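You operate a simulated robot arm through the tools that you are given. There is no shell and no other tool.

You run a simulated robot arm. Do the job below in one go: nothing can be reset, and whatever is moved stays where it is left.

Task
Brush the dusty ring clean, put the brush back, then move its plate to the vice and clamp it. Set down upright: brush. What is to be rubbed or washed off counts as gone when no trace of it is left.

The check looks at the end state, three seconds after you hand in, the way a careful person would. Anything else that was tipped, shoved, dropped, spilled or broken makes it a failure.

Robot
A 6-joint arm with a two-finger gripper, fixed in place. Base frame: the origin is at the foot of the arm, x ahead of it, y to its left, z up; the work surface is at about z = 850. Lengths are in mm, angles in rad, forces in N, time in s.
Its first joint turns from -2.897 to 2.897 rad. Payload 2.45 kg.
The TCP is the grasp point between the finger pads, 20 mm short of the fingertips. In the tool frame z runs along the fingers and y along their closing line. Largest opening 140 mm; the body of the gripper starts 168 mm behind the TCP.
Orientation is that of the tool frame in the base frame, as a unit quaternion [x, y, z, w]. With the fingers straight down and closing along the base's y, the tool's x points along the base's -x, its y along +y and its z along -z.

Tools
- The arm moves only by the tool play_rows. Its argument "moves" is a list of rows, each an object of numbers (a shift or turn left out is 0, a gripper value left out holds the last): "claw": the gripper command, from -1 (fully open) to 1 (shut), values between in proportion; "x", "y", "z": the shift along the tool's x, y, z in mm; "wx", "wy", "wz": the turn, a rotation vector about the tool's x, y, z in rad. In form: [{"claw": .., "x": .., "y": .., "z": .., "wx": .., "wy": .., "wz": ..}, ...]. A call has 1 to 20 rows; each row is the pose to reach, as a shift and turn from the pose commanded when the call began, along the tool's axes at that moment. A row lasts 0.2 s, in which the tool goes at most 50 mm and 0.15 rad; a call with a longer step from one row to the next is refused whole, and so is a gripper value outside its range. Where a pose cannot be reached the arm comes as near as it can. A force on the tool above 40 N (or 10 N above the force at the start of the call, whichever is more), or a blocked arm, ends the call early, and 0.2 s more pass. The fingers move at their own pace (about 45 mm/s each) and stop on an object; they squeeze with about 25 N. The grip force told is the motor's: it shows also when the fingers shut on nothing. Time passes only in rows, and 0.2 s behind the last, so rows that repeat a pose let the fingers close. It gives the time, the measured TCP pose, the force on the tool (base axes), the opening and the grip force at its end, in the units of the frame above (readings bear some noise), with the torque about the TCP (base axes, N m) and any sound that the robot's microphone picked up, and new pictures: "views" is both (left out), scene, wrist or none.
- Cameras (640 x 400 px; columns grow to the right, rows downward): "scene" is fixed at [50.8, -500.8, 1628.6]; the picture's right is [0.60, -0.80, 0.00], its down [-0.54, -0.40, -0.74] and it looks along [0.59, 0.45, -0.67] (base axes); focal length 279 px, centre (320, 200). "wrist" rides on the gripper at [78, 11, -209] in the tool frame; the picture's right is [-0.14, 0.99, 0.00], its down [-0.92, -0.13, -0.37] and it looks along [-0.36, -0.05, 0.93] (tool axes); focal length 280 px, centre (320, 200). There is no depth. A picture from a camera that has moved, and an enlarged one, comes with that camera's place and axes in the base frame and with its lens.
- inspect(camera, box): a new picture of the part [left, top, right, bottom] of that camera's present view, enlarged. No time passes.
- hand_in(): hands the job in; it is judged then, once.

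Places have to be worked out from the pictures, the camera data and where the tool is seen. Open the gripper and draw the arm clear of the work before you hand the job in, unless the task says otherwise.

The tools are called after ">>>" as a command line: name --argument value ..., lists and objects as JSON in quotes. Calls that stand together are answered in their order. play_rows: Moves the arm, as the interface text tells. Its arguments: {"type":"object","properties":{"moves":{"type":"array","items":{"type":"object","properties":{"claw":{"type":"number"},"x":{"type":"number"},"y":{"type":"number"},"z":{"type":"number"},"wx":{"type":"number"},"wy":{"type":"number"},"wz":{"type":"number"}}}},"views":{"type":"string","enum":["both","scene","wrist","none"]}},"required":["moves"]} The other tools are called the same way: inspect (camera, box) takes an enlarged picture of a part of a camera's view; hand_in () hands the job in.

At the start:

```text
clock: 0.0
tcp_pos: [569.0, 394.8, 1324.5]
ee_rot: [-0.001, 1.0, 0.0, 0.001]
ft_force: [-0.4, 0.1, 1.1]
torque: [0.03, 0.0, -0.02]
finger_gap: 140.0
grasp_force: 0.1
```

scene: 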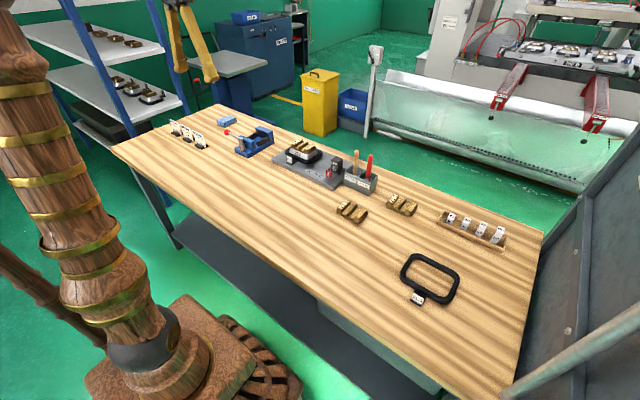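
wrist: 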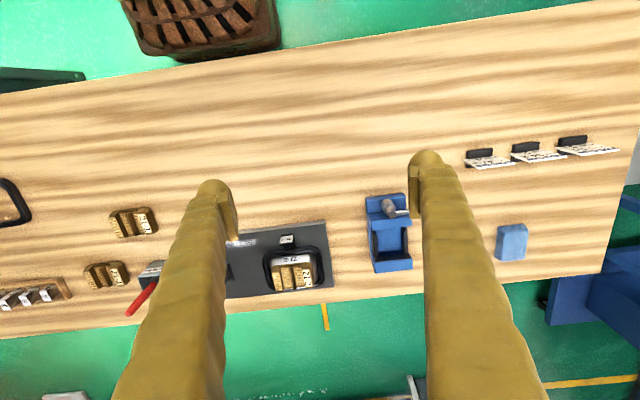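

I'll look closely at the pictures first to identify the objects: plates, brush, vice, holder, ring.

>>> inspect --camera "scene" --box '[220, 110, 400, 220]'

>>> inspect --camera "scene" --box '[320, 170, 520, 310]'

>>> inspect --camera "scene" --box '[150, 100, 290, 180]'

>>> inspect --camera "wrist" --box '[220, 170, 440, 310]'

>>> inspect --camera "wrist" --box '[0, 170, 240, 330]'

>>> inspect --camera "wrist" --box '[440, 110, 640, 270]'

```text
3.56 times, centred on (310, 165) of scene
camera zoom: at [50.8, -500.8, 1628.6], right [0.6, -0.8, 0.0], down [-0.54, -0.4, -0.74], along [0.59, 0.45, -0.67], focal length 993 px, centre (356, 324)
```

zoom: 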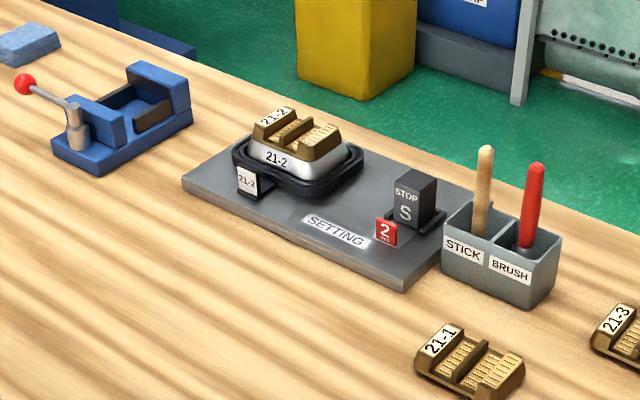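

```text
2.86 times, centred on (420, 240) of scene
camera zoom: at [50.8, -500.8, 1628.6], right [0.6, -0.8, 0.0], down [-0.54, -0.4, -0.74], along [0.59, 0.45, -0.67], focal length 798 px, centre (34, 86)
```

zoom: 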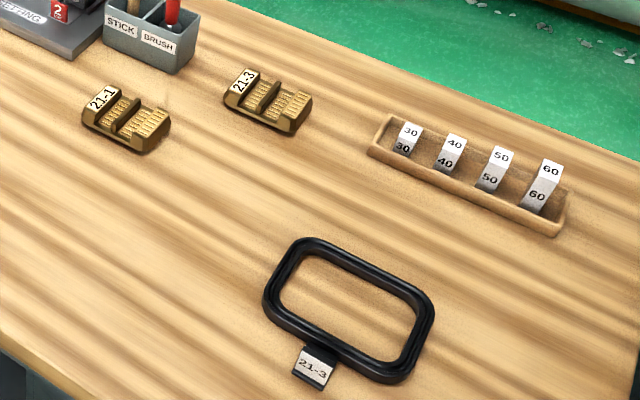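

```text
4.57 times, centred on (220, 140) of scene
camera zoom: at [50.8, -500.8, 1628.6], right [0.6, -0.8, 0.0], down [-0.54, -0.4, -0.74], along [0.59, 0.45, -0.67], focal length 1277 px, centre (777, 474)
```

zoom: 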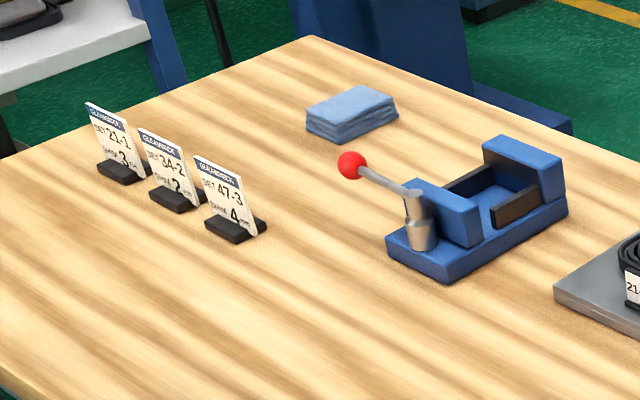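

```text
2.86 times, centred on (330, 240) of wrist
camera zoom: at [490.8, 405.8, 1532.3], right [0.14, 0.99, 0.0], down [0.92, -0.13, 0.37], along [0.36, -0.05, -0.93], focal length 801 px, centre (291, 86)
```

zoom: 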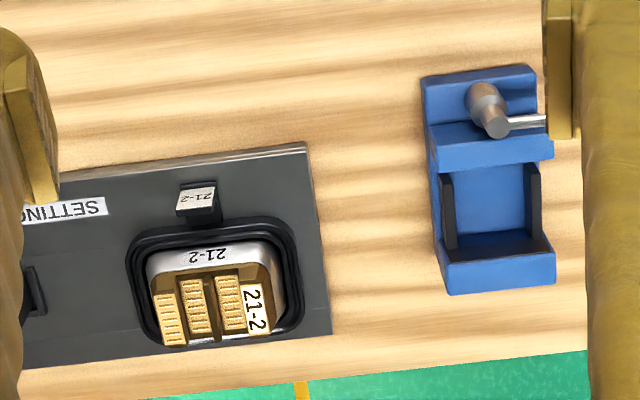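

```text
2.50 times, centred on (120, 250) of wrist
camera zoom: at [490.8, 405.8, 1532.3], right [0.14, 0.99, 0.0], down [0.92, -0.13, 0.37], along [0.36, -0.05, -0.93], focal length 701 px, centre (820, 75)
```

zoom: 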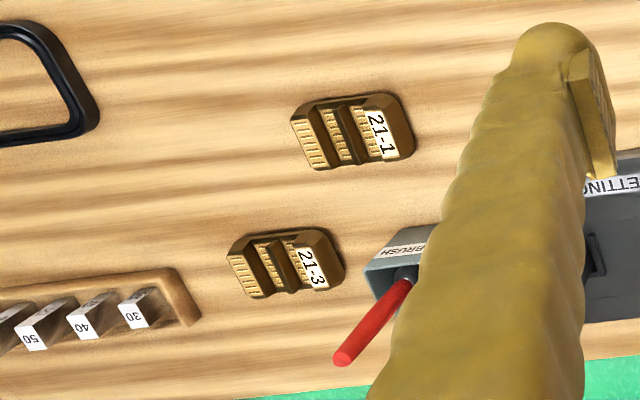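

```text
2.50 times, centred on (540, 190) of wrist
camera zoom: at [490.8, 405.8, 1532.3], right [0.14, 0.99, 0.0], down [0.92, -0.13, 0.37], along [0.36, -0.05, -0.93], focal length 701 px, centre (-230, 225)
```

zoom: 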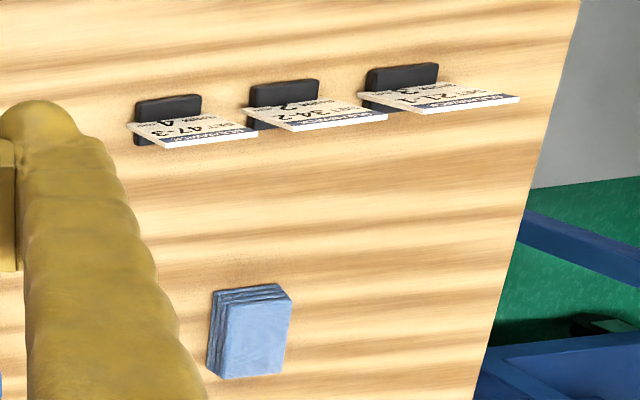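

Next I check which ring shows dust, and the vice details.

>>> inspect --camera "scene" --box '[390, 240, 470, 310]'

>>> inspect --camera "scene" --box '[275, 130, 335, 175]'

>>> inspect --camera "scene" --box '[330, 140, 385, 200]'

>>> inspect --camera "scene" --box '[220, 115, 280, 165]'

>>> inspect --camera "wrist" --box '[255, 225, 335, 300]'

>>> inspect --camera "wrist" --box '[360, 185, 420, 280]'

>>> inspect --camera "scene" --box '[165, 115, 215, 155]'

```text
5.71 times, centred on (430, 275) of scene
camera zoom: at [50.8, -500.8, 1628.6], right [0.6, -0.8, 0.0], down [-0.54, -0.4, -0.74], along [0.59, 0.45, -0.67], focal length 1596 px, centre (-309, -229)
```

zoom: 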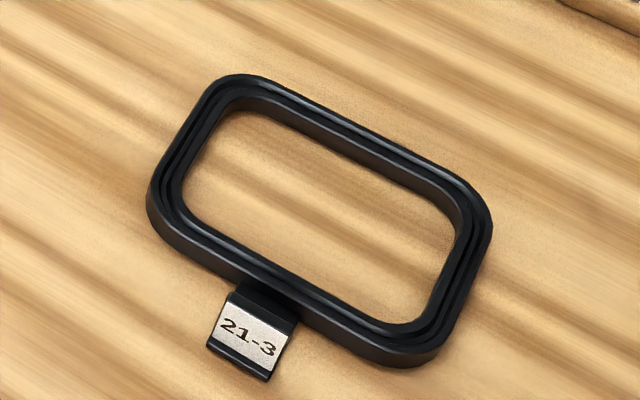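

```text
8.89 times, centred on (305, 152) of scene
camera zoom: at [50.8, -500.8, 1628.6], right [0.6, -0.8, 0.0], down [-0.54, -0.4, -0.74], along [0.59, 0.45, -0.67], focal length 2483 px, centre (453, 622)
```

zoom: 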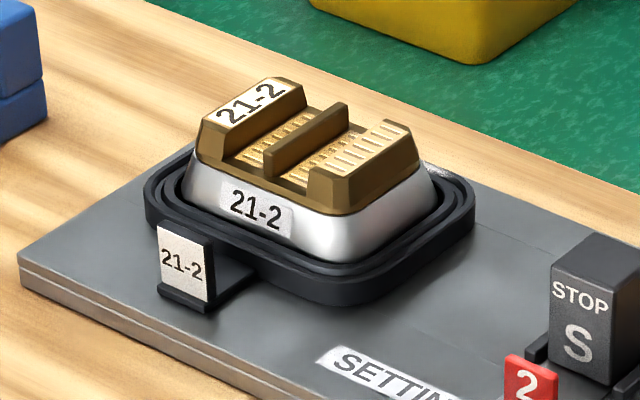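

```text
6.67 times, centred on (358, 170) of scene
camera zoom: at [50.8, -500.8, 1628.6], right [0.6, -0.8, 0.0], down [-0.54, -0.4, -0.74], along [0.59, 0.45, -0.67], focal length 1862 px, centre (70, 400)
```

zoom: 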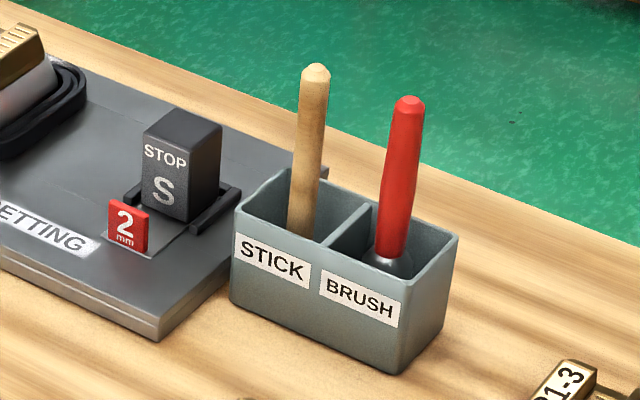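

```text
8.00 times, centred on (250, 140) of scene
camera zoom: at [50.8, -500.8, 1628.6], right [0.6, -0.8, 0.0], down [-0.54, -0.4, -0.74], along [0.59, 0.45, -0.67], focal length 2235 px, centre (880, 680)
```

zoom: 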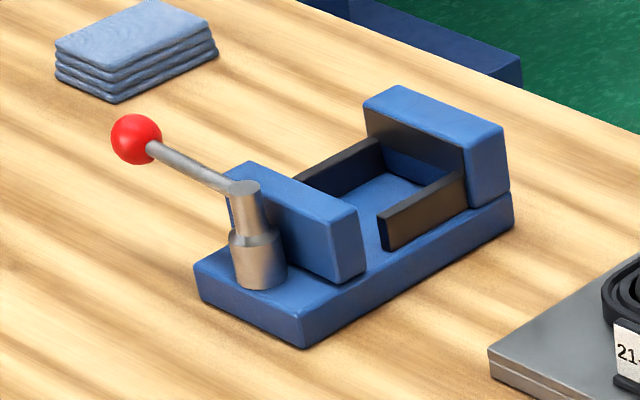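

```text
5.33 times, centred on (295, 262) of wrist
camera zoom: at [490.8, 405.8, 1532.3], right [0.14, 0.99, 0.0], down [0.92, -0.13, 0.37], along [0.36, -0.05, -0.93], focal length 1495 px, centre (453, -133)
```

zoom: 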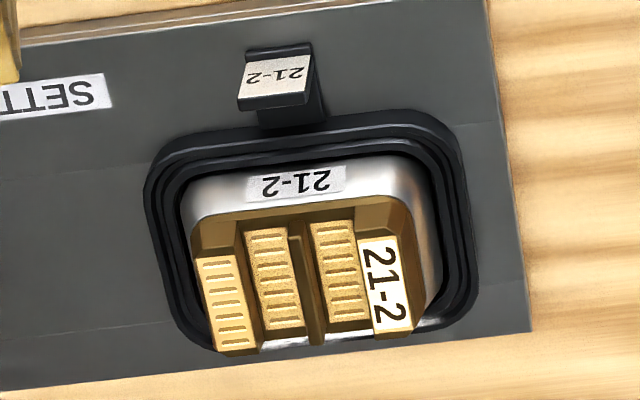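

```text
4.21 times, centred on (390, 232) of wrist
camera zoom: at [490.8, 405.8, 1532.3], right [0.14, 0.99, 0.0], down [0.92, -0.13, 0.37], along [0.36, -0.05, -0.93], focal length 1181 px, centre (25, 63)
```

zoom: 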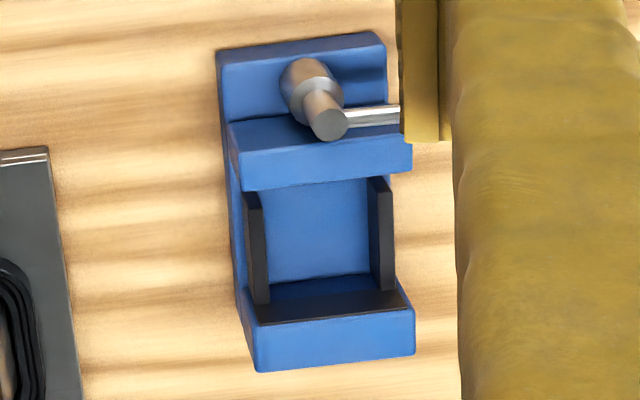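

```text
10.00 times, centred on (190, 135) of scene
camera zoom: at [50.8, -500.8, 1628.6], right [0.6, -0.8, 0.0], down [-0.54, -0.4, -0.74], along [0.59, 0.45, -0.67], focal length 2794 px, centre (1620, 850)
```

zoom: 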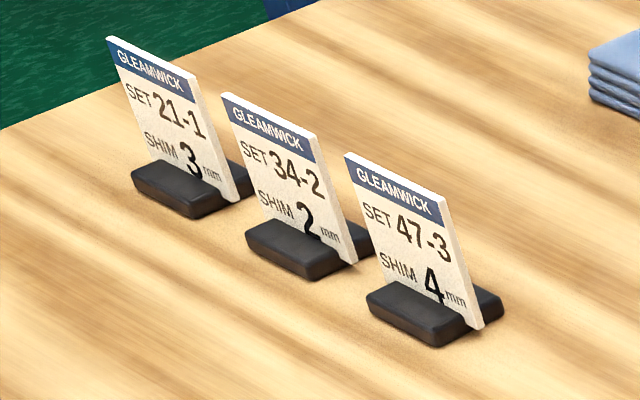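

The ring's dust is not visible from afar, so I bring the wrist camera closer, first over the vice and the setting base, to see details and measure positions.

>>> play_rows --moves '[{"claw": -1, "x": -30, "y": 10, "z": 30}, {"x": -60, "y": 20, "z": 70}, {"x": -90, "y": 30, "z": 110}, {"x": -100, "y": 30, "z": 150}, {"x": -110, "y": 30, "z": 180}, {"x": -110, "y": 30, "z": 180}]'

```text
refused: row 2 steps farther than a row can; nothing moved
```

Row steps were slightly too long (over 50 mm in 3D); I redo it with smaller steps.

>>> play_rows --moves '[{"claw": -1, "x": -25, "y": 10, "z": 30}, {"x": -50, "y": 20, "z": 60}, {"x": -75, "y": 30, "z": 95}, {"x": -95, "y": 30, "z": 130}, {"x": -110, "y": 30, "z": 170}, {"x": -110, "y": 30, "z": 180}]'

```text
clock: 1.4
tcp_pos: [678.9, 422.7, 1143.6]
ee_rot: [0.0, 1.0, 0.001, 0.0]
ft_force: [0.4, 0.1, -0.9]
torque: [-0.01, 0.01, -0.01]
finger_gap: 139.9
grasp_force: 0.0
camera wrist: at [601.7, 434.9, 1352.4], right [0.14, 0.99, 0.0], down [0.92, -0.13, 0.37], along [0.37, -0.05, -0.93], focal length 280 px, centre (320, 200)
```

scene: 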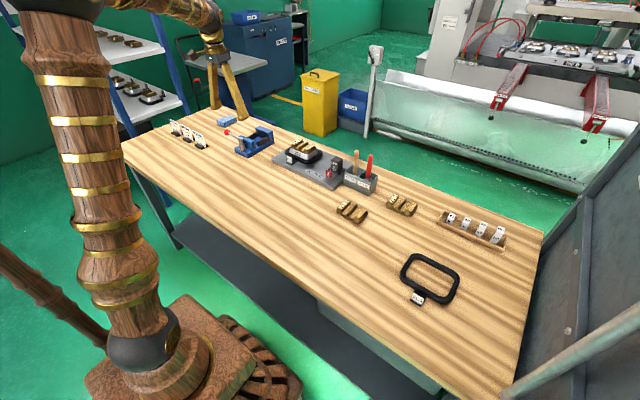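
wrist: 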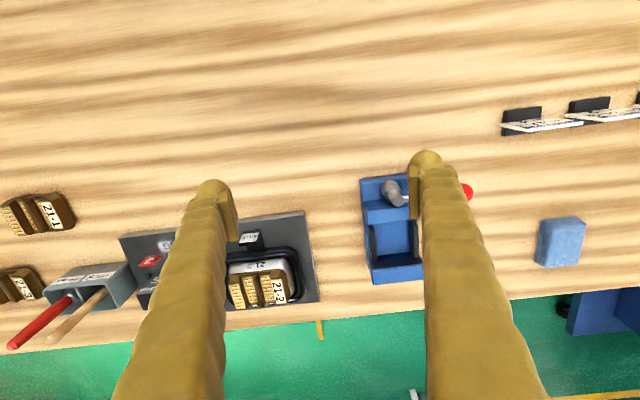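

The vice sits around (875, 538), rather far out; I look at the details here before moving on.

>>> inspect --camera "wrist" --box '[350, 165, 480, 295]'

>>> inspect --camera "wrist" --box '[215, 220, 315, 315]'

>>> inspect --camera "wrist" --box '[0, 185, 200, 355]'

```text
3.08 times, centred on (415, 230) of wrist
camera zoom: at [601.7, 434.9, 1352.4], right [0.14, 0.99, 0.0], down [0.92, -0.13, 0.37], along [0.37, -0.05, -0.93], focal length 863 px, centre (28, 108)
```

zoom: 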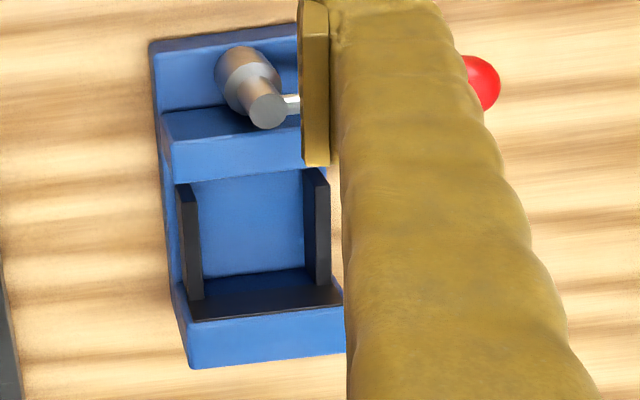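

```text
4.21 times, centred on (265, 268) of wrist
camera zoom: at [601.7, 434.9, 1352.4], right [0.14, 0.99, 0.0], down [0.92, -0.13, 0.37], along [0.37, -0.05, -0.93], focal length 1181 px, centre (552, -84)
```

zoom: 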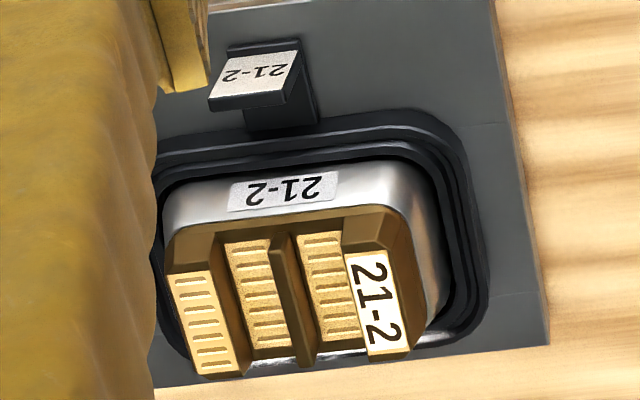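

```text
2.35 times, centred on (100, 270) of wrist
camera zoom: at [601.7, 434.9, 1352.4], right [0.14, 0.99, 0.0], down [0.92, -0.13, 0.37], along [0.37, -0.05, -0.93], focal length 660 px, centre (838, 35)
```

zoom: 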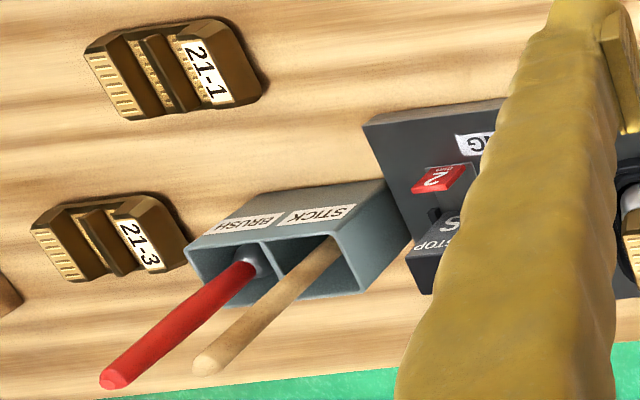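

Now I move over to the ring labelled 21-3 to check it for dust.

>>> play_rows --moves '[{"x": 7, "y": -46}, {"x": 14, "y": -93}, {"x": 22, "y": -140}, {"x": 29, "y": -186}, {"x": 36, "y": -233}, {"x": 43, "y": -280}, {"x": 51, "y": -327}, {"x": 58, "y": -373}, {"x": 65, "y": -420}, {"x": 73, "y": -467}, {"x": 80, "y": -513}, {"x": 88, "y": -560}, {"x": 95, "y": -607}, {"x": 102, "y": -653}, {"x": 110, "y": -700}, {"x": 117, "y": -747}, {"x": 124, "y": -793}, {"x": 132, "y": -840}, {"x": 139, "y": -887}, {"x": 139, "y": -887}]'

```text
clock: 5.6
tcp_pos: [537.8, -460.2, 1144.4]
ee_rot: [0.001, 1.0, 0.0, 0.0]
ft_force: [-0.1, -0.6, 0.8]
torque: [-0.01, -0.02, -0.01]
finger_gap: 139.9
grasp_force: 0.1
camera wrist: at [461.6, -449.5, 1352.8], right [0.14, 0.99, 0.0], down [0.92, -0.13, 0.37], along [0.36, -0.05, -0.93], focal length 280 px, centre (320, 200)
```

scene: 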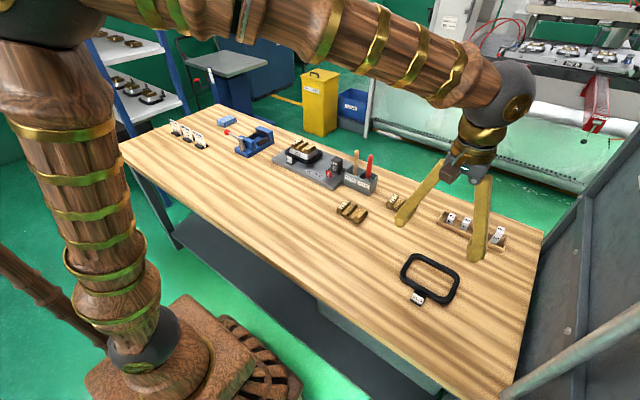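
wrist: 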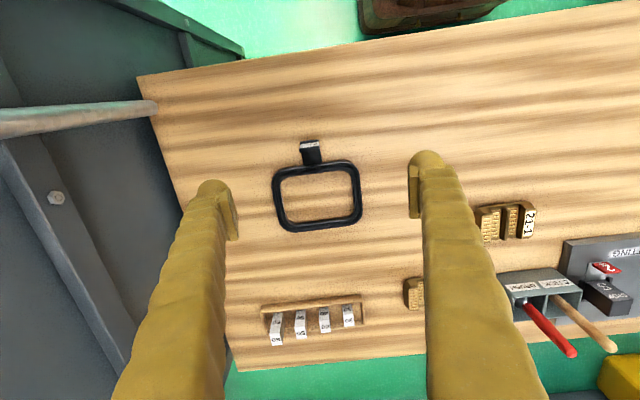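

>>> inspect --camera "wrist" --box '[260, 130, 380, 240]'

>>> inspect --camera "wrist" --box '[470, 190, 640, 310]'

>>> inspect --camera "wrist" --box '[250, 270, 440, 350]'

```text
3.64 times, centred on (320, 185) of wrist
camera zoom: at [461.6, -449.5, 1352.8], right [0.14, 0.99, 0.0], down [0.92, -0.13, 0.37], along [0.36, -0.05, -0.93], focal length 1020 px, centre (320, 254)
```

zoom: 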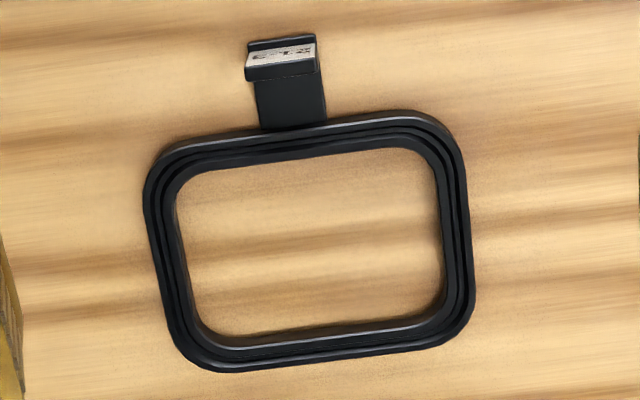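

```text
3.33 times, centred on (555, 250) of wrist
camera zoom: at [461.6, -449.5, 1352.8], right [0.14, 0.99, 0.0], down [0.92, -0.13, 0.37], along [0.36, -0.05, -0.93], focal length 935 px, centre (-463, 33)
```

zoom: 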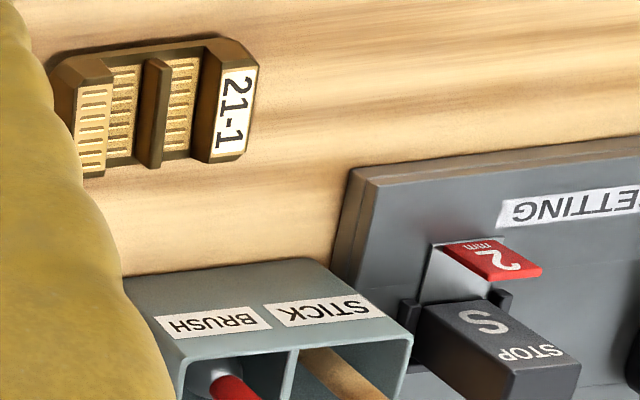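

```text
3.37 times, centred on (345, 310) of wrist
camera zoom: at [461.6, -449.5, 1352.8], right [0.14, 0.99, 0.0], down [0.92, -0.13, 0.37], along [0.36, -0.05, -0.93], focal length 944 px, centre (236, -170)
```

zoom: 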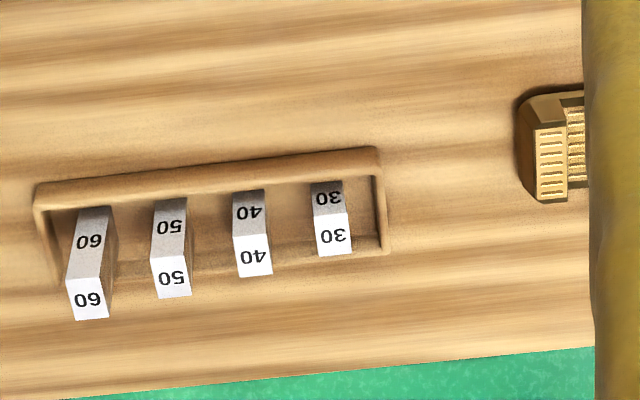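

No dust is visible at this distance, so I move closer over ring 21-3 for a finer look.

>>> play_rows --moves '[{"x": -10, "z": 45}, {"x": -20, "z": 90}, {"x": -30, "z": 135}, {"x": -35, "z": 175}, {"x": -35, "z": 175}]' --views "wrist"

```text
clock: 6.8
tcp_pos: [571.8, -462.4, 969.5]
ee_rot: [0.0, 1.0, 0.0, 0.0]
ft_force: [0.1, -0.1, -0.5]
torque: [0.01, 0.04, 0.0]
finger_gap: 140.1
grasp_force: 0.1
camera wrist: at [494.2, -451.1, 1177.8], right [0.14, 0.99, 0.0], down [0.92, -0.13, 0.37], along [0.37, -0.05, -0.93], focal length 280 px, centre (320, 200)
```

wrist: 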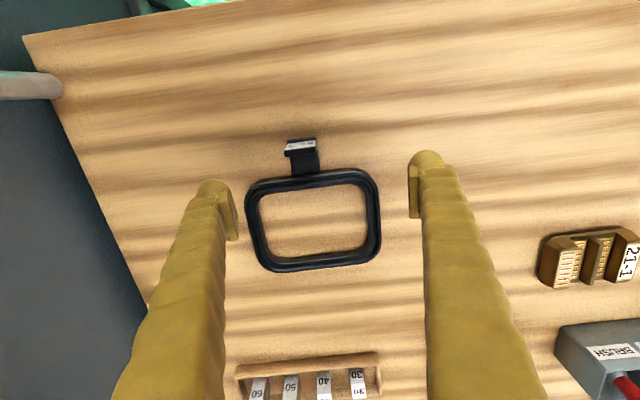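

>>> inspect --camera "wrist" --box '[240, 130, 320, 280]'

>>> inspect --camera "wrist" --box '[310, 130, 390, 280]'

```text
2.67 times, centred on (280, 205) of wrist
camera zoom: at [494.2, -451.1, 1177.8], right [0.14, 0.99, 0.0], down [0.92, -0.13, 0.37], along [0.37, -0.05, -0.93], focal length 748 px, centre (427, 187)
```

zoom: 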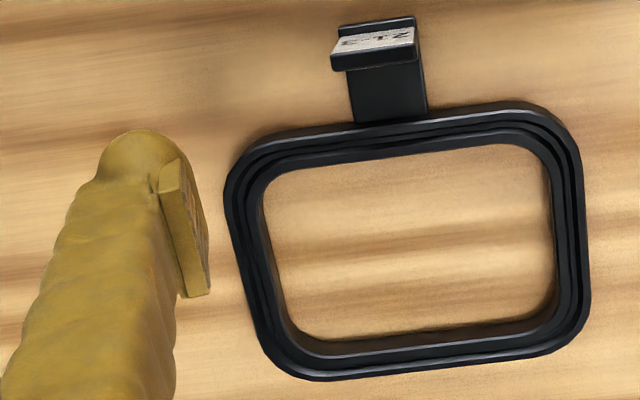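

```text
2.67 times, centred on (350, 205) of wrist
camera zoom: at [494.2, -451.1, 1177.8], right [0.14, 0.99, 0.0], down [0.92, -0.13, 0.37], along [0.37, -0.05, -0.93], focal length 748 px, centre (240, 187)
```

zoom: 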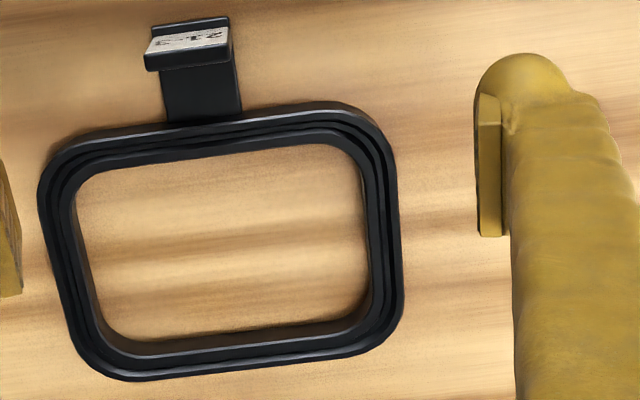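

Ring 21-3 looks clean; I go over to ring 21-2 on the setting base for a close look.

>>> play_rows --moves '[{"z": -45}, {"z": -90}, {"x": -12, "y": 45, "z": -100}, {"x": -24, "y": 90, "z": -110}, {"x": -40, "y": 136, "z": -110}, {"x": -56, "y": 182, "z": -110}, {"x": -72, "y": 228, "z": -110}, {"x": -88, "y": 274, "z": -110}, {"x": -104, "y": 320, "z": -110}, {"x": -120, "y": 366, "z": -110}, {"x": -136, "y": 412, "z": -110}, {"x": -152, "y": 458, "z": -110}, {"x": -168, "y": 504, "z": -110}, {"x": -184, "y": 550, "z": -110}, {"x": -200, "y": 596, "z": -110}, {"x": -216, "y": 642, "z": -110}, {"x": -232, "y": 688, "z": -110}, {"x": -245, "y": 718, "z": -110}, {"x": -245, "y": 718, "z": -110}]' --views "wrist"

```text
clock: 10.8
tcp_pos: [820.2, 258.1, 1076.3]
ee_rot: [0.0, 1.0, 0.0, 0.0]
ft_force: [-0.7, 0.7, -0.4]
torque: [0.01, 0.0, 0.0]
finger_gap: 140.0
grasp_force: 0.1
camera wrist: at [743.0, 268.7, 1285.8], right [0.14, 0.99, 0.0], down [0.92, -0.13, 0.37], along [0.36, -0.05, -0.93], focal length 280 px, centre (320, 200)
```

wrist: 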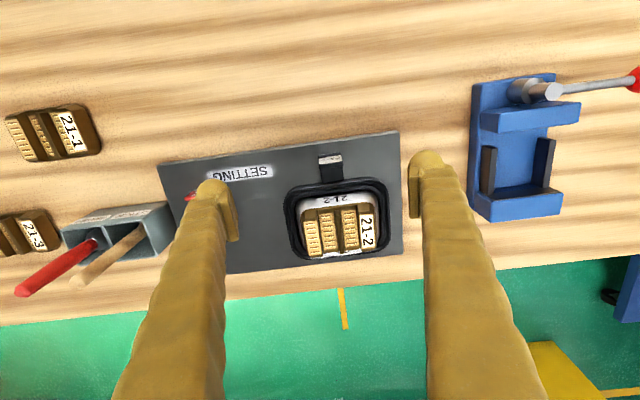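

>>> inspect --camera "wrist" --box '[280, 145, 400, 270]'

>>> inspect --camera "wrist" --box '[460, 60, 640, 230]'

>>> inspect --camera "wrist" --box '[0, 90, 180, 300]'

```text
3.20 times, centred on (340, 208) of wrist
camera zoom: at [743.0, 268.7, 1285.8], right [0.14, 0.99, 0.0], down [0.92, -0.13, 0.37], along [0.36, -0.05, -0.93], focal length 897 px, centre (256, 176)
```

zoom: 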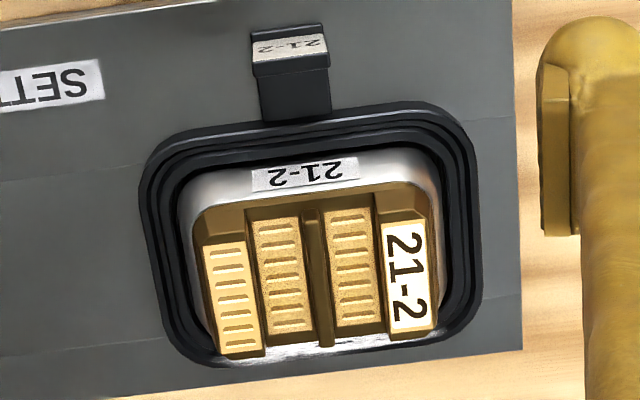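

```text
2.35 times, centred on (550, 145) of wrist
camera zoom: at [743.0, 268.7, 1285.8], right [0.14, 0.99, 0.0], down [0.92, -0.13, 0.37], along [0.36, -0.05, -0.93], focal length 660 px, centre (-221, 329)
```

zoom: 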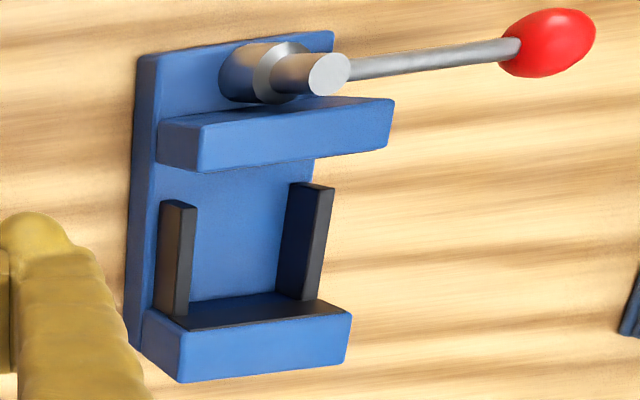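

```text
1.90 times, centred on (90, 195) of wrist
camera zoom: at [743.0, 268.7, 1285.8], right [0.14, 0.99, 0.0], down [0.92, -0.13, 0.37], along [0.36, -0.05, -0.93], focal length 534 px, centre (758, 210)
```

zoom: 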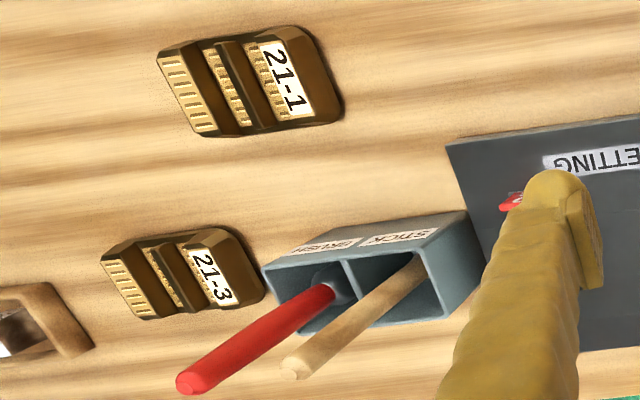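

Neither ring shows obvious dust yet, though there is a whitish patch at the far side of 21-2. I go lower for a finer view.

>>> play_rows --moves '[{"x": -8, "z": 35}, {"x": -16, "z": 70}, {"x": -20, "z": 85}, {"x": -20, "z": 85}]' --views "wrist"

>>> inspect --camera "wrist" --box '[270, 150, 400, 330]'

>>> inspect --camera "wrist" --box '[270, 230, 400, 310]'

```text
clock: 11.8
tcp_pos: [838.6, 257.9, 996.3]
ee_rot: [0.001, 1.0, 0.0, 0.001]
ft_force: [-0.8, -0.5, 0.4]
torque: [-0.01, 0.0, 0.0]
finger_gap: 140.1
grasp_force: 0.1
camera wrist: at [761.5, 268.6, 1204.3], right [0.14, 0.99, 0.0], down [0.92, -0.13, 0.37], along [0.37, -0.05, -0.93], focal length 280 px, centre (320, 200)
```

wrist: 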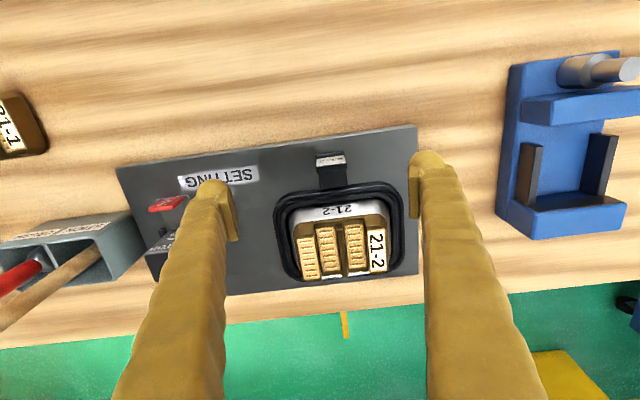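

```text
2.22 times, centred on (335, 240) of wrist
camera zoom: at [761.5, 268.6, 1204.3], right [0.14, 0.99, 0.0], down [0.92, -0.13, 0.37], along [0.37, -0.05, -0.93], focal length 623 px, centre (287, 111)
```

zoom: 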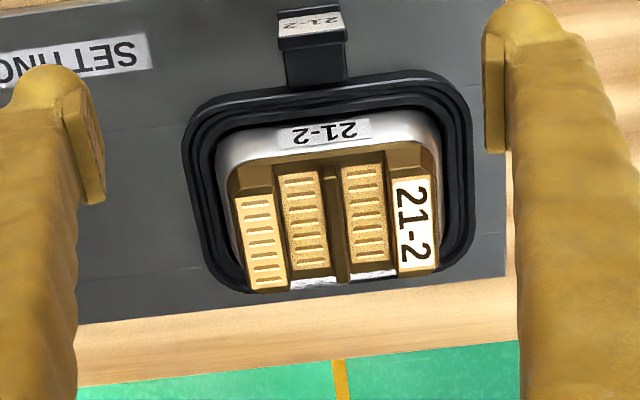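

```text
4.92 times, centred on (335, 270) of wrist
camera zoom: at [761.5, 268.6, 1204.3], right [0.14, 0.99, 0.0], down [0.92, -0.13, 0.37], along [0.37, -0.05, -0.93], focal length 1380 px, centre (246, -145)
```

zoom: 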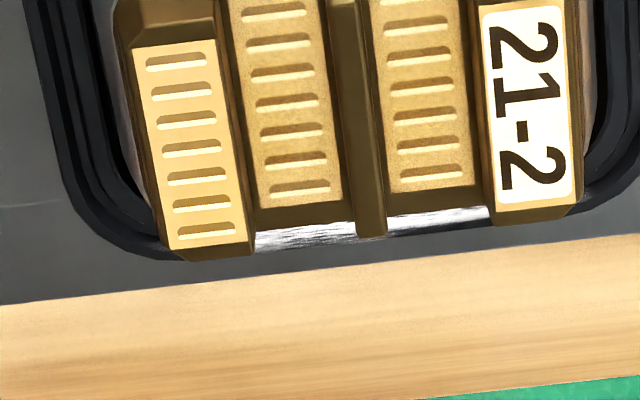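

The far side of ring 21-2 is hidden by the plate. I rotate the tool half a turn over it (raised slightly) to view it from the far side.

>>> play_rows --moves '[{"z": -20, "x": -5, "wz": 0.14}, {"z": -40, "x": -10, "wz": 0.28}, {"z": -40, "x": -15, "wz": 0.42}, {"z": -40, "x": -20, "wz": 0.56}, {"z": -40, "x": -25, "wz": 0.7}, {"z": -40, "x": -30, "wz": 0.84}, {"z": -40, "x": -35, "wz": 0.98}, {"z": -40, "x": -40, "wz": 1.12}, {"z": -40, "x": -45, "wz": 1.26}, {"z": -40, "x": -50, "wz": 1.4}, {"z": -40, "x": -55, "wz": 1.54}, {"z": -40, "x": -60, "wz": 1.68}, {"z": -40, "x": -60, "wz": 1.82}, {"z": -40, "x": -60, "wz": 1.96}, {"z": -40, "x": -60, "wz": 2.1}, {"z": -40, "x": -60, "wz": 2.24}, {"z": -40, "x": -60, "wz": 2.38}, {"z": -40, "x": -60, "wz": 2.52}, {"z": -40, "x": -60, "wz": 2.66}, {"z": -40, "x": -60, "wz": 2.8}]'

```text
clock: 16.0
tcp_pos: [900.5, 255.6, 1034.5]
ee_rot: [0.979, 0.204, 0.0, -0.001]
ft_force: [-0.3, -0.2, -0.6]
torque: [0.0, 0.01, 0.02]
finger_gap: 140.0
grasp_force: 0.0
out of reach, approached as far as the arm can: row 20
camera wrist: at [977.1, 276.8, 1242.3], right [0.27, -0.96, 0.0], down [-0.9, -0.25, 0.37], along [-0.36, -0.1, -0.93], focal length 280 px, centre (320, 200)
```

scene: 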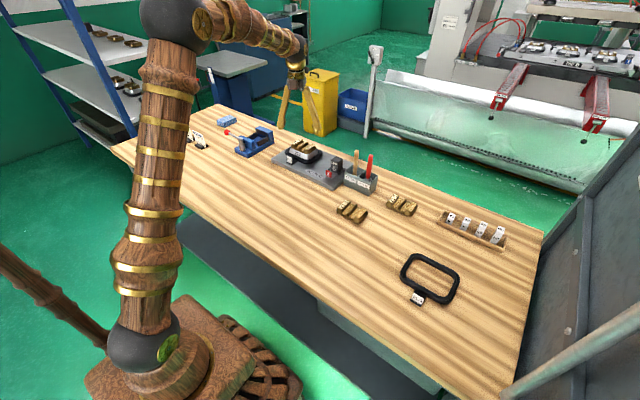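
wrist: 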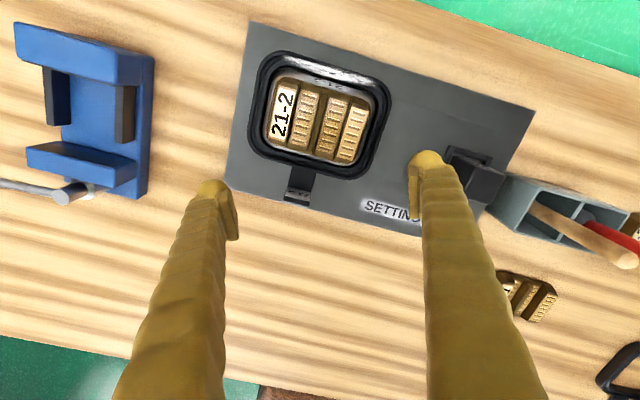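

>>> inspect --camera "wrist" --box '[240, 35, 400, 215]'

>>> inspect --camera "wrist" --box '[270, 45, 390, 110]'

>>> inspect --camera "wrist" --box '[0, 10, 170, 220]'

```text
2.22 times, centred on (320, 125) of wrist
camera zoom: at [977.1, 276.8, 1242.3], right [0.27, -0.96, 0.0], down [-0.9, -0.25, 0.37], along [-0.36, -0.1, -0.93], focal length 623 px, centre (320, 367)
```

zoom: 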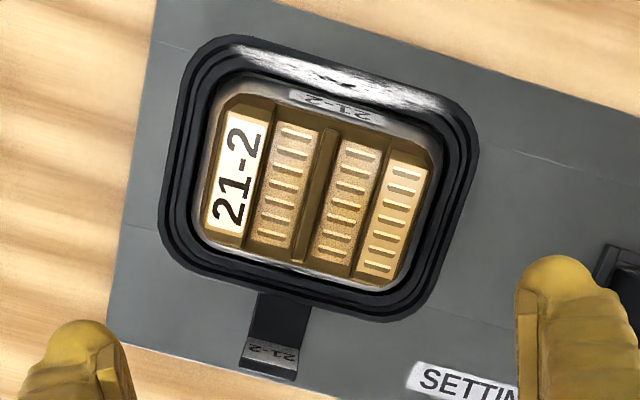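

```text
5.33 times, centred on (330, 78) of wrist
camera zoom: at [977.1, 276.8, 1242.3], right [0.27, -0.96, 0.0], down [-0.9, -0.25, 0.37], along [-0.36, -0.1, -0.93], focal length 1495 px, centre (267, 853)
```

zoom: 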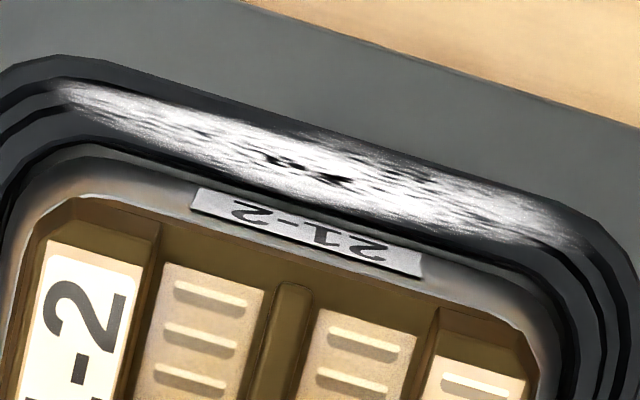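

```text
1.90 times, centred on (85, 115) of wrist
camera zoom: at [977.1, 276.8, 1242.3], right [0.27, -0.96, 0.0], down [-0.9, -0.25, 0.37], along [-0.36, -0.1, -0.93], focal length 534 px, centre (768, 362)
```

zoom: 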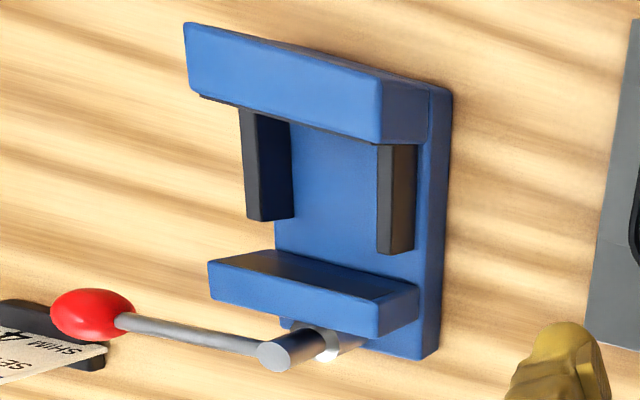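

Found it: the white dust lies on the far long side of ring 21-2 (around x≈1000, y≈212–328), so its plate is the brass plate 21-2. I turn the tool back and move toward the brush, rising as I go.

>>> play_rows --moves '[{"x": -6, "y": 7, "z": -6, "wz": -0.1365}, {"x": -12, "y": 13, "z": -12, "wz": -0.273}, {"x": -18, "y": 20, "z": -18, "wz": -0.4095}, {"x": -25, "y": 26, "z": -24, "wz": -0.546}, {"x": -31, "y": 33, "z": -30, "wz": -0.6825}, {"x": -37, "y": 40, "z": -36, "wz": -0.819}, {"x": -43, "y": 46, "z": -42, "wz": -0.9555}, {"x": -49, "y": 53, "z": -48, "wz": -1.092}, {"x": -55, "y": 59, "z": -54, "wz": -1.2285}, {"x": -61, "y": 66, "z": -60, "wz": -1.365}, {"x": -68, "y": 73, "z": -66, "wz": -1.5015}, {"x": -74, "y": 79, "z": -72, "wz": -1.638}, {"x": -80, "y": 86, "z": -78, "wz": -1.7745}, {"x": -86, "y": 92, "z": -84, "wz": -1.911}, {"x": -92, "y": 99, "z": -90, "wz": -2.0475}, {"x": -98, "y": 106, "z": -96, "wz": -2.184}, {"x": -105, "y": 112, "z": -102, "wz": -2.3205}, {"x": -111, "y": 119, "z": -108, "wz": -2.457}, {"x": -117, "y": 125, "z": -114, "wz": -2.5935}, {"x": -123, "y": 132, "z": -120, "wz": -2.73}]' --views "wrist"

```text
clock: 20.2
tcp_pos: [840.5, 84.6, 1153.4]
ee_rot: [-0.003, 1.0, 0.001, -0.001]
ft_force: [0.1, 0.9, 0.0]
torque: [0.02, 0.0, 0.0]
finger_gap: 139.7
grasp_force: 0.1
camera wrist: at [763.7, 95.5, 1360.8], right [0.13, 0.99, 0.0], down [0.92, -0.13, 0.37], along [0.36, -0.05, -0.93], focal length 280 px, centre (320, 200)
```

wrist: 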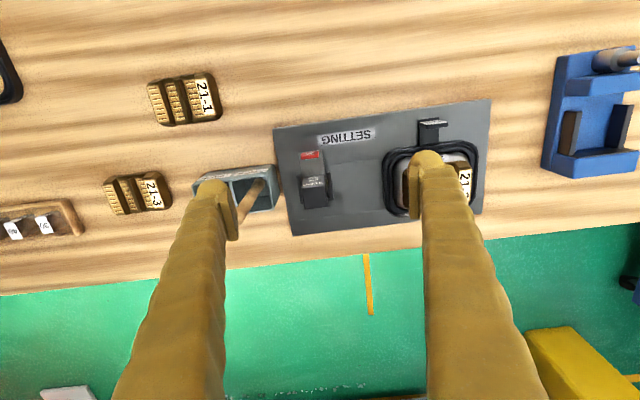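

Now I tilt the fingers outward by 0.5 rad and set the opening to about 60 mm, pre-positioned near the brush handle at about (910, -98).

>>> play_rows --moves '[{"claw": 0.15, "x": -7, "y": -36, "z": 5, "wy": -0.1}, {"x": -14, "y": -73, "z": 10, "wy": -0.2}, {"x": -20, "y": -110, "z": 15, "wy": -0.3}, {"x": -27, "y": -146, "z": 20, "wy": -0.4}, {"x": -30, "y": -182, "z": 30, "wy": -0.5}, {"x": -30, "y": -182, "z": 30, "wy": -0.5}]'

```text
clock: 21.6
tcp_pos: [868.6, -96.6, 1123.8]
ee_rot: [-0.001, 0.969, 0.001, 0.248]
ft_force: [-0.4, 0.6, -0.7]
torque: [-0.03, 0.0, 0.06]
finger_gap: 59.6
grasp_force: 0.1
camera wrist: at [700.2, -86.1, 1269.0], right [0.12, 0.99, 0.07], down [0.63, -0.13, 0.76], along [0.77, -0.05, -0.64], focal length 280 px, centre (320, 200)
```

scene: 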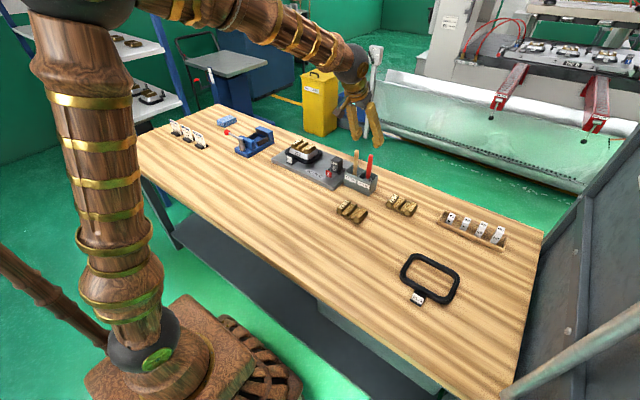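
wrist: 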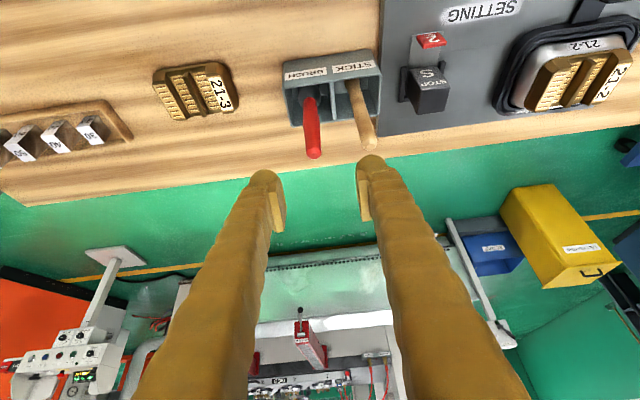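

The brush axis is confirmed at about (911, -101). I narrow the opening to ~44 mm and lower around the handle.

>>> play_rows --moves '[{"claw": 0.37, "x": 0, "y": -5, "z": 0}, {"x": 9, "y": -5, "z": 40}, {"x": 17, "y": -5, "z": 80}, {"x": 26, "y": -5, "z": 115}, {"x": 34, "y": -5, "z": 151}, {"x": 34, "y": -5, "z": 151}]'

>>> inspect --camera "scene" --box '[320, 120, 410, 200]'

```text
clock: 23.0
tcp_pos: [907.6, -103.1, 973.0]
ee_rot: [0.0, 0.969, 0.001, 0.247]
ft_force: [1.0, -0.3, 1.1]
torque: [0.01, -0.02, 0.0]
finger_gap: 43.9
grasp_force: 0.0
camera wrist: at [740.3, -92.1, 1117.6], right [0.12, 0.99, 0.07], down [0.63, -0.13, 0.76], along [0.77, -0.05, -0.64], focal length 280 px, centre (320, 200)
```

scene: 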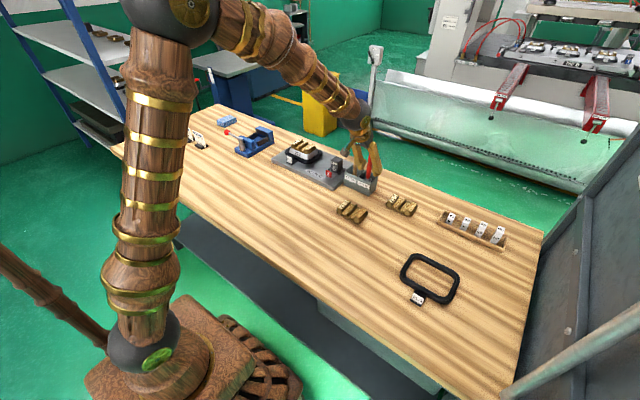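
wrist: 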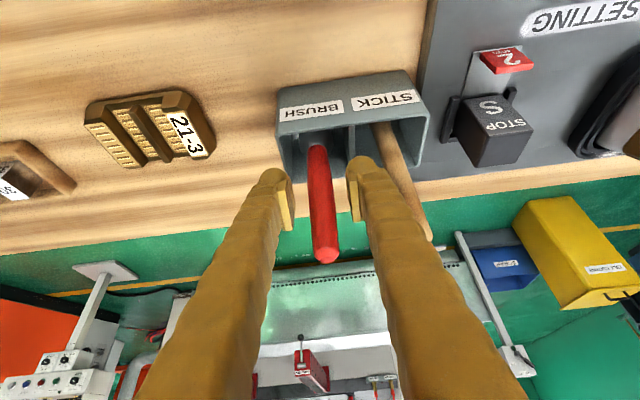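

```text
5.00 times, centred on (365, 160) of scene
camera zoom: at [50.8, -500.8, 1628.6], right [0.6, -0.8, 0.0], down [-0.54, -0.4, -0.74], along [0.59, 0.45, -0.67], focal length 1397 px, centre (95, 400)
```

zoom: 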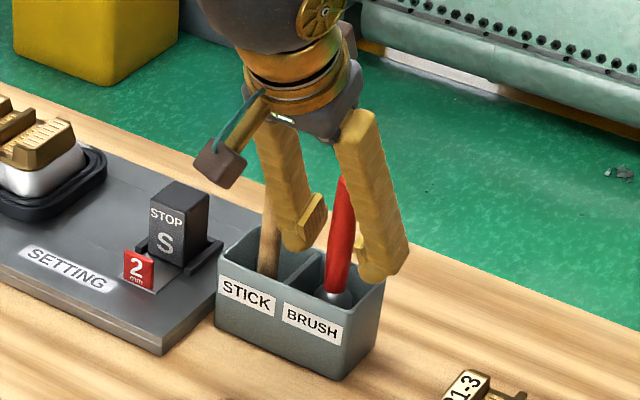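

The handle is between the pads; I close the gripper on it.

>>> play_rows --moves '[{"claw": 1}, {"claw": 1}, {"claw": 1}, {"claw": 1}, {"claw": 1}]' --views "wrist"

```text
clock: 24.2
tcp_pos: [907.8, -102.9, 972.9]
ee_rot: [-0.001, 0.969, 0.001, 0.247]
ft_force: [0.8, -0.6, 0.0]
torque: [-0.01, 0.0, 0.01]
finger_gap: 19.2
grasp_force: 24.8
camera wrist: at [740.2, -92.1, 1117.8], right [0.12, 0.99, 0.07], down [0.63, -0.13, 0.76], along [0.77, -0.05, -0.64], focal length 280 px, centre (320, 200)
```

wrist: 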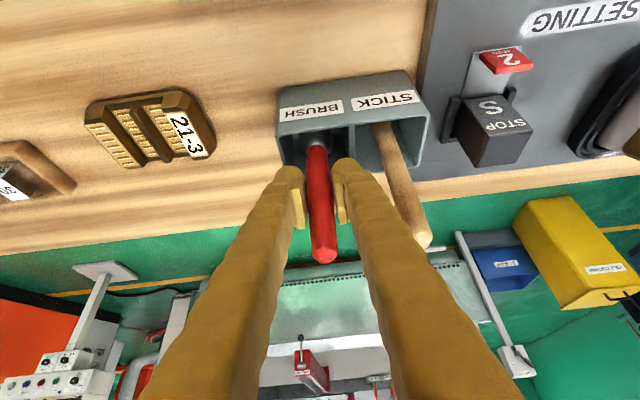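

Gripped at 19 mm. I lift the brush straight up 130 mm out of the holder.

>>> play_rows --moves '[{"claw": 1, "x": -12, "z": -21.9}, {"x": -24, "z": -43.8}, {"x": -36, "z": -65.8}, {"x": -48, "z": -87.7}, {"x": -62.4, "z": -114}, {"x": -62.4, "z": -114}]'

>>> inspect --camera "scene" --box '[310, 80, 420, 200]'

>>> inspect --camera "wrist" --box '[240, 60, 420, 280]'

```text
clock: 25.6
tcp_pos: [910.4, -103.3, 1102.6]
ee_rot: [0.0, 0.969, 0.0, 0.247]
ft_force: [0.4, 0.1, -0.6]
torque: [-0.01, 0.01, 0.01]
finger_gap: 19.2
grasp_force: 24.9
camera wrist: at [742.6, -92.5, 1249.2], right [0.12, 0.99, 0.07], down [0.63, -0.13, 0.76], along [0.77, -0.05, -0.64], focal length 280 px, centre (320, 200)
```

scene: 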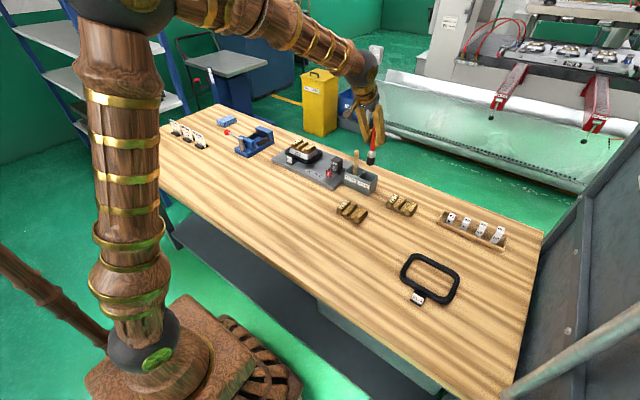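
wrist: 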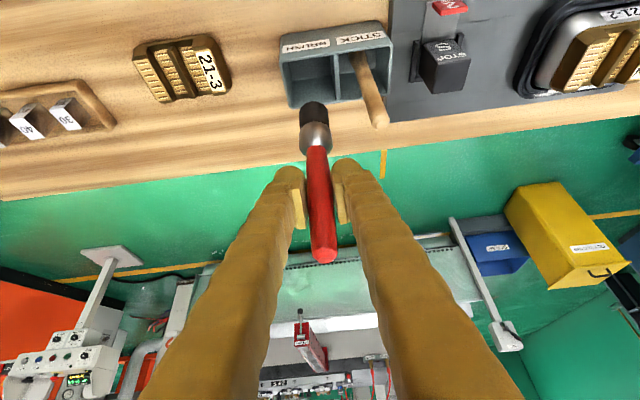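

```text
3.33 times, centred on (365, 140) of scene
camera zoom: at [50.8, -500.8, 1628.6], right [0.6, -0.8, 0.0], down [-0.54, -0.4, -0.74], along [0.59, 0.45, -0.67], focal length 931 px, centre (170, 400)
```

zoom: 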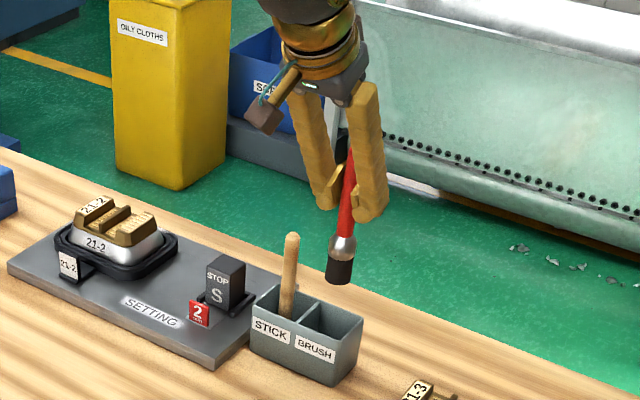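

```text
1.82 times, centred on (330, 170) of wrist
camera zoom: at [742.6, -92.5, 1249.2], right [0.12, 0.99, 0.07], down [0.63, -0.13, 0.76], along [0.77, -0.05, -0.64], focal length 510 px, centre (302, 254)
```

zoom: 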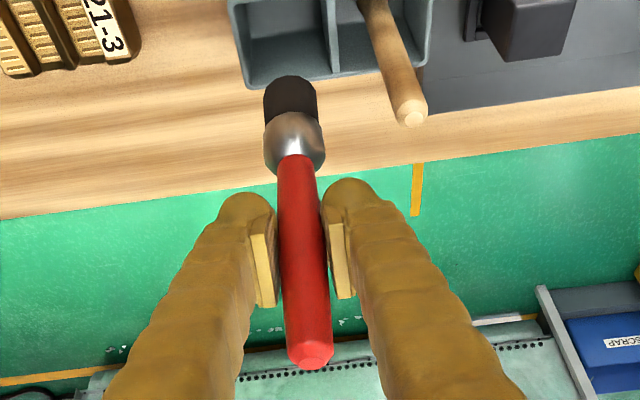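

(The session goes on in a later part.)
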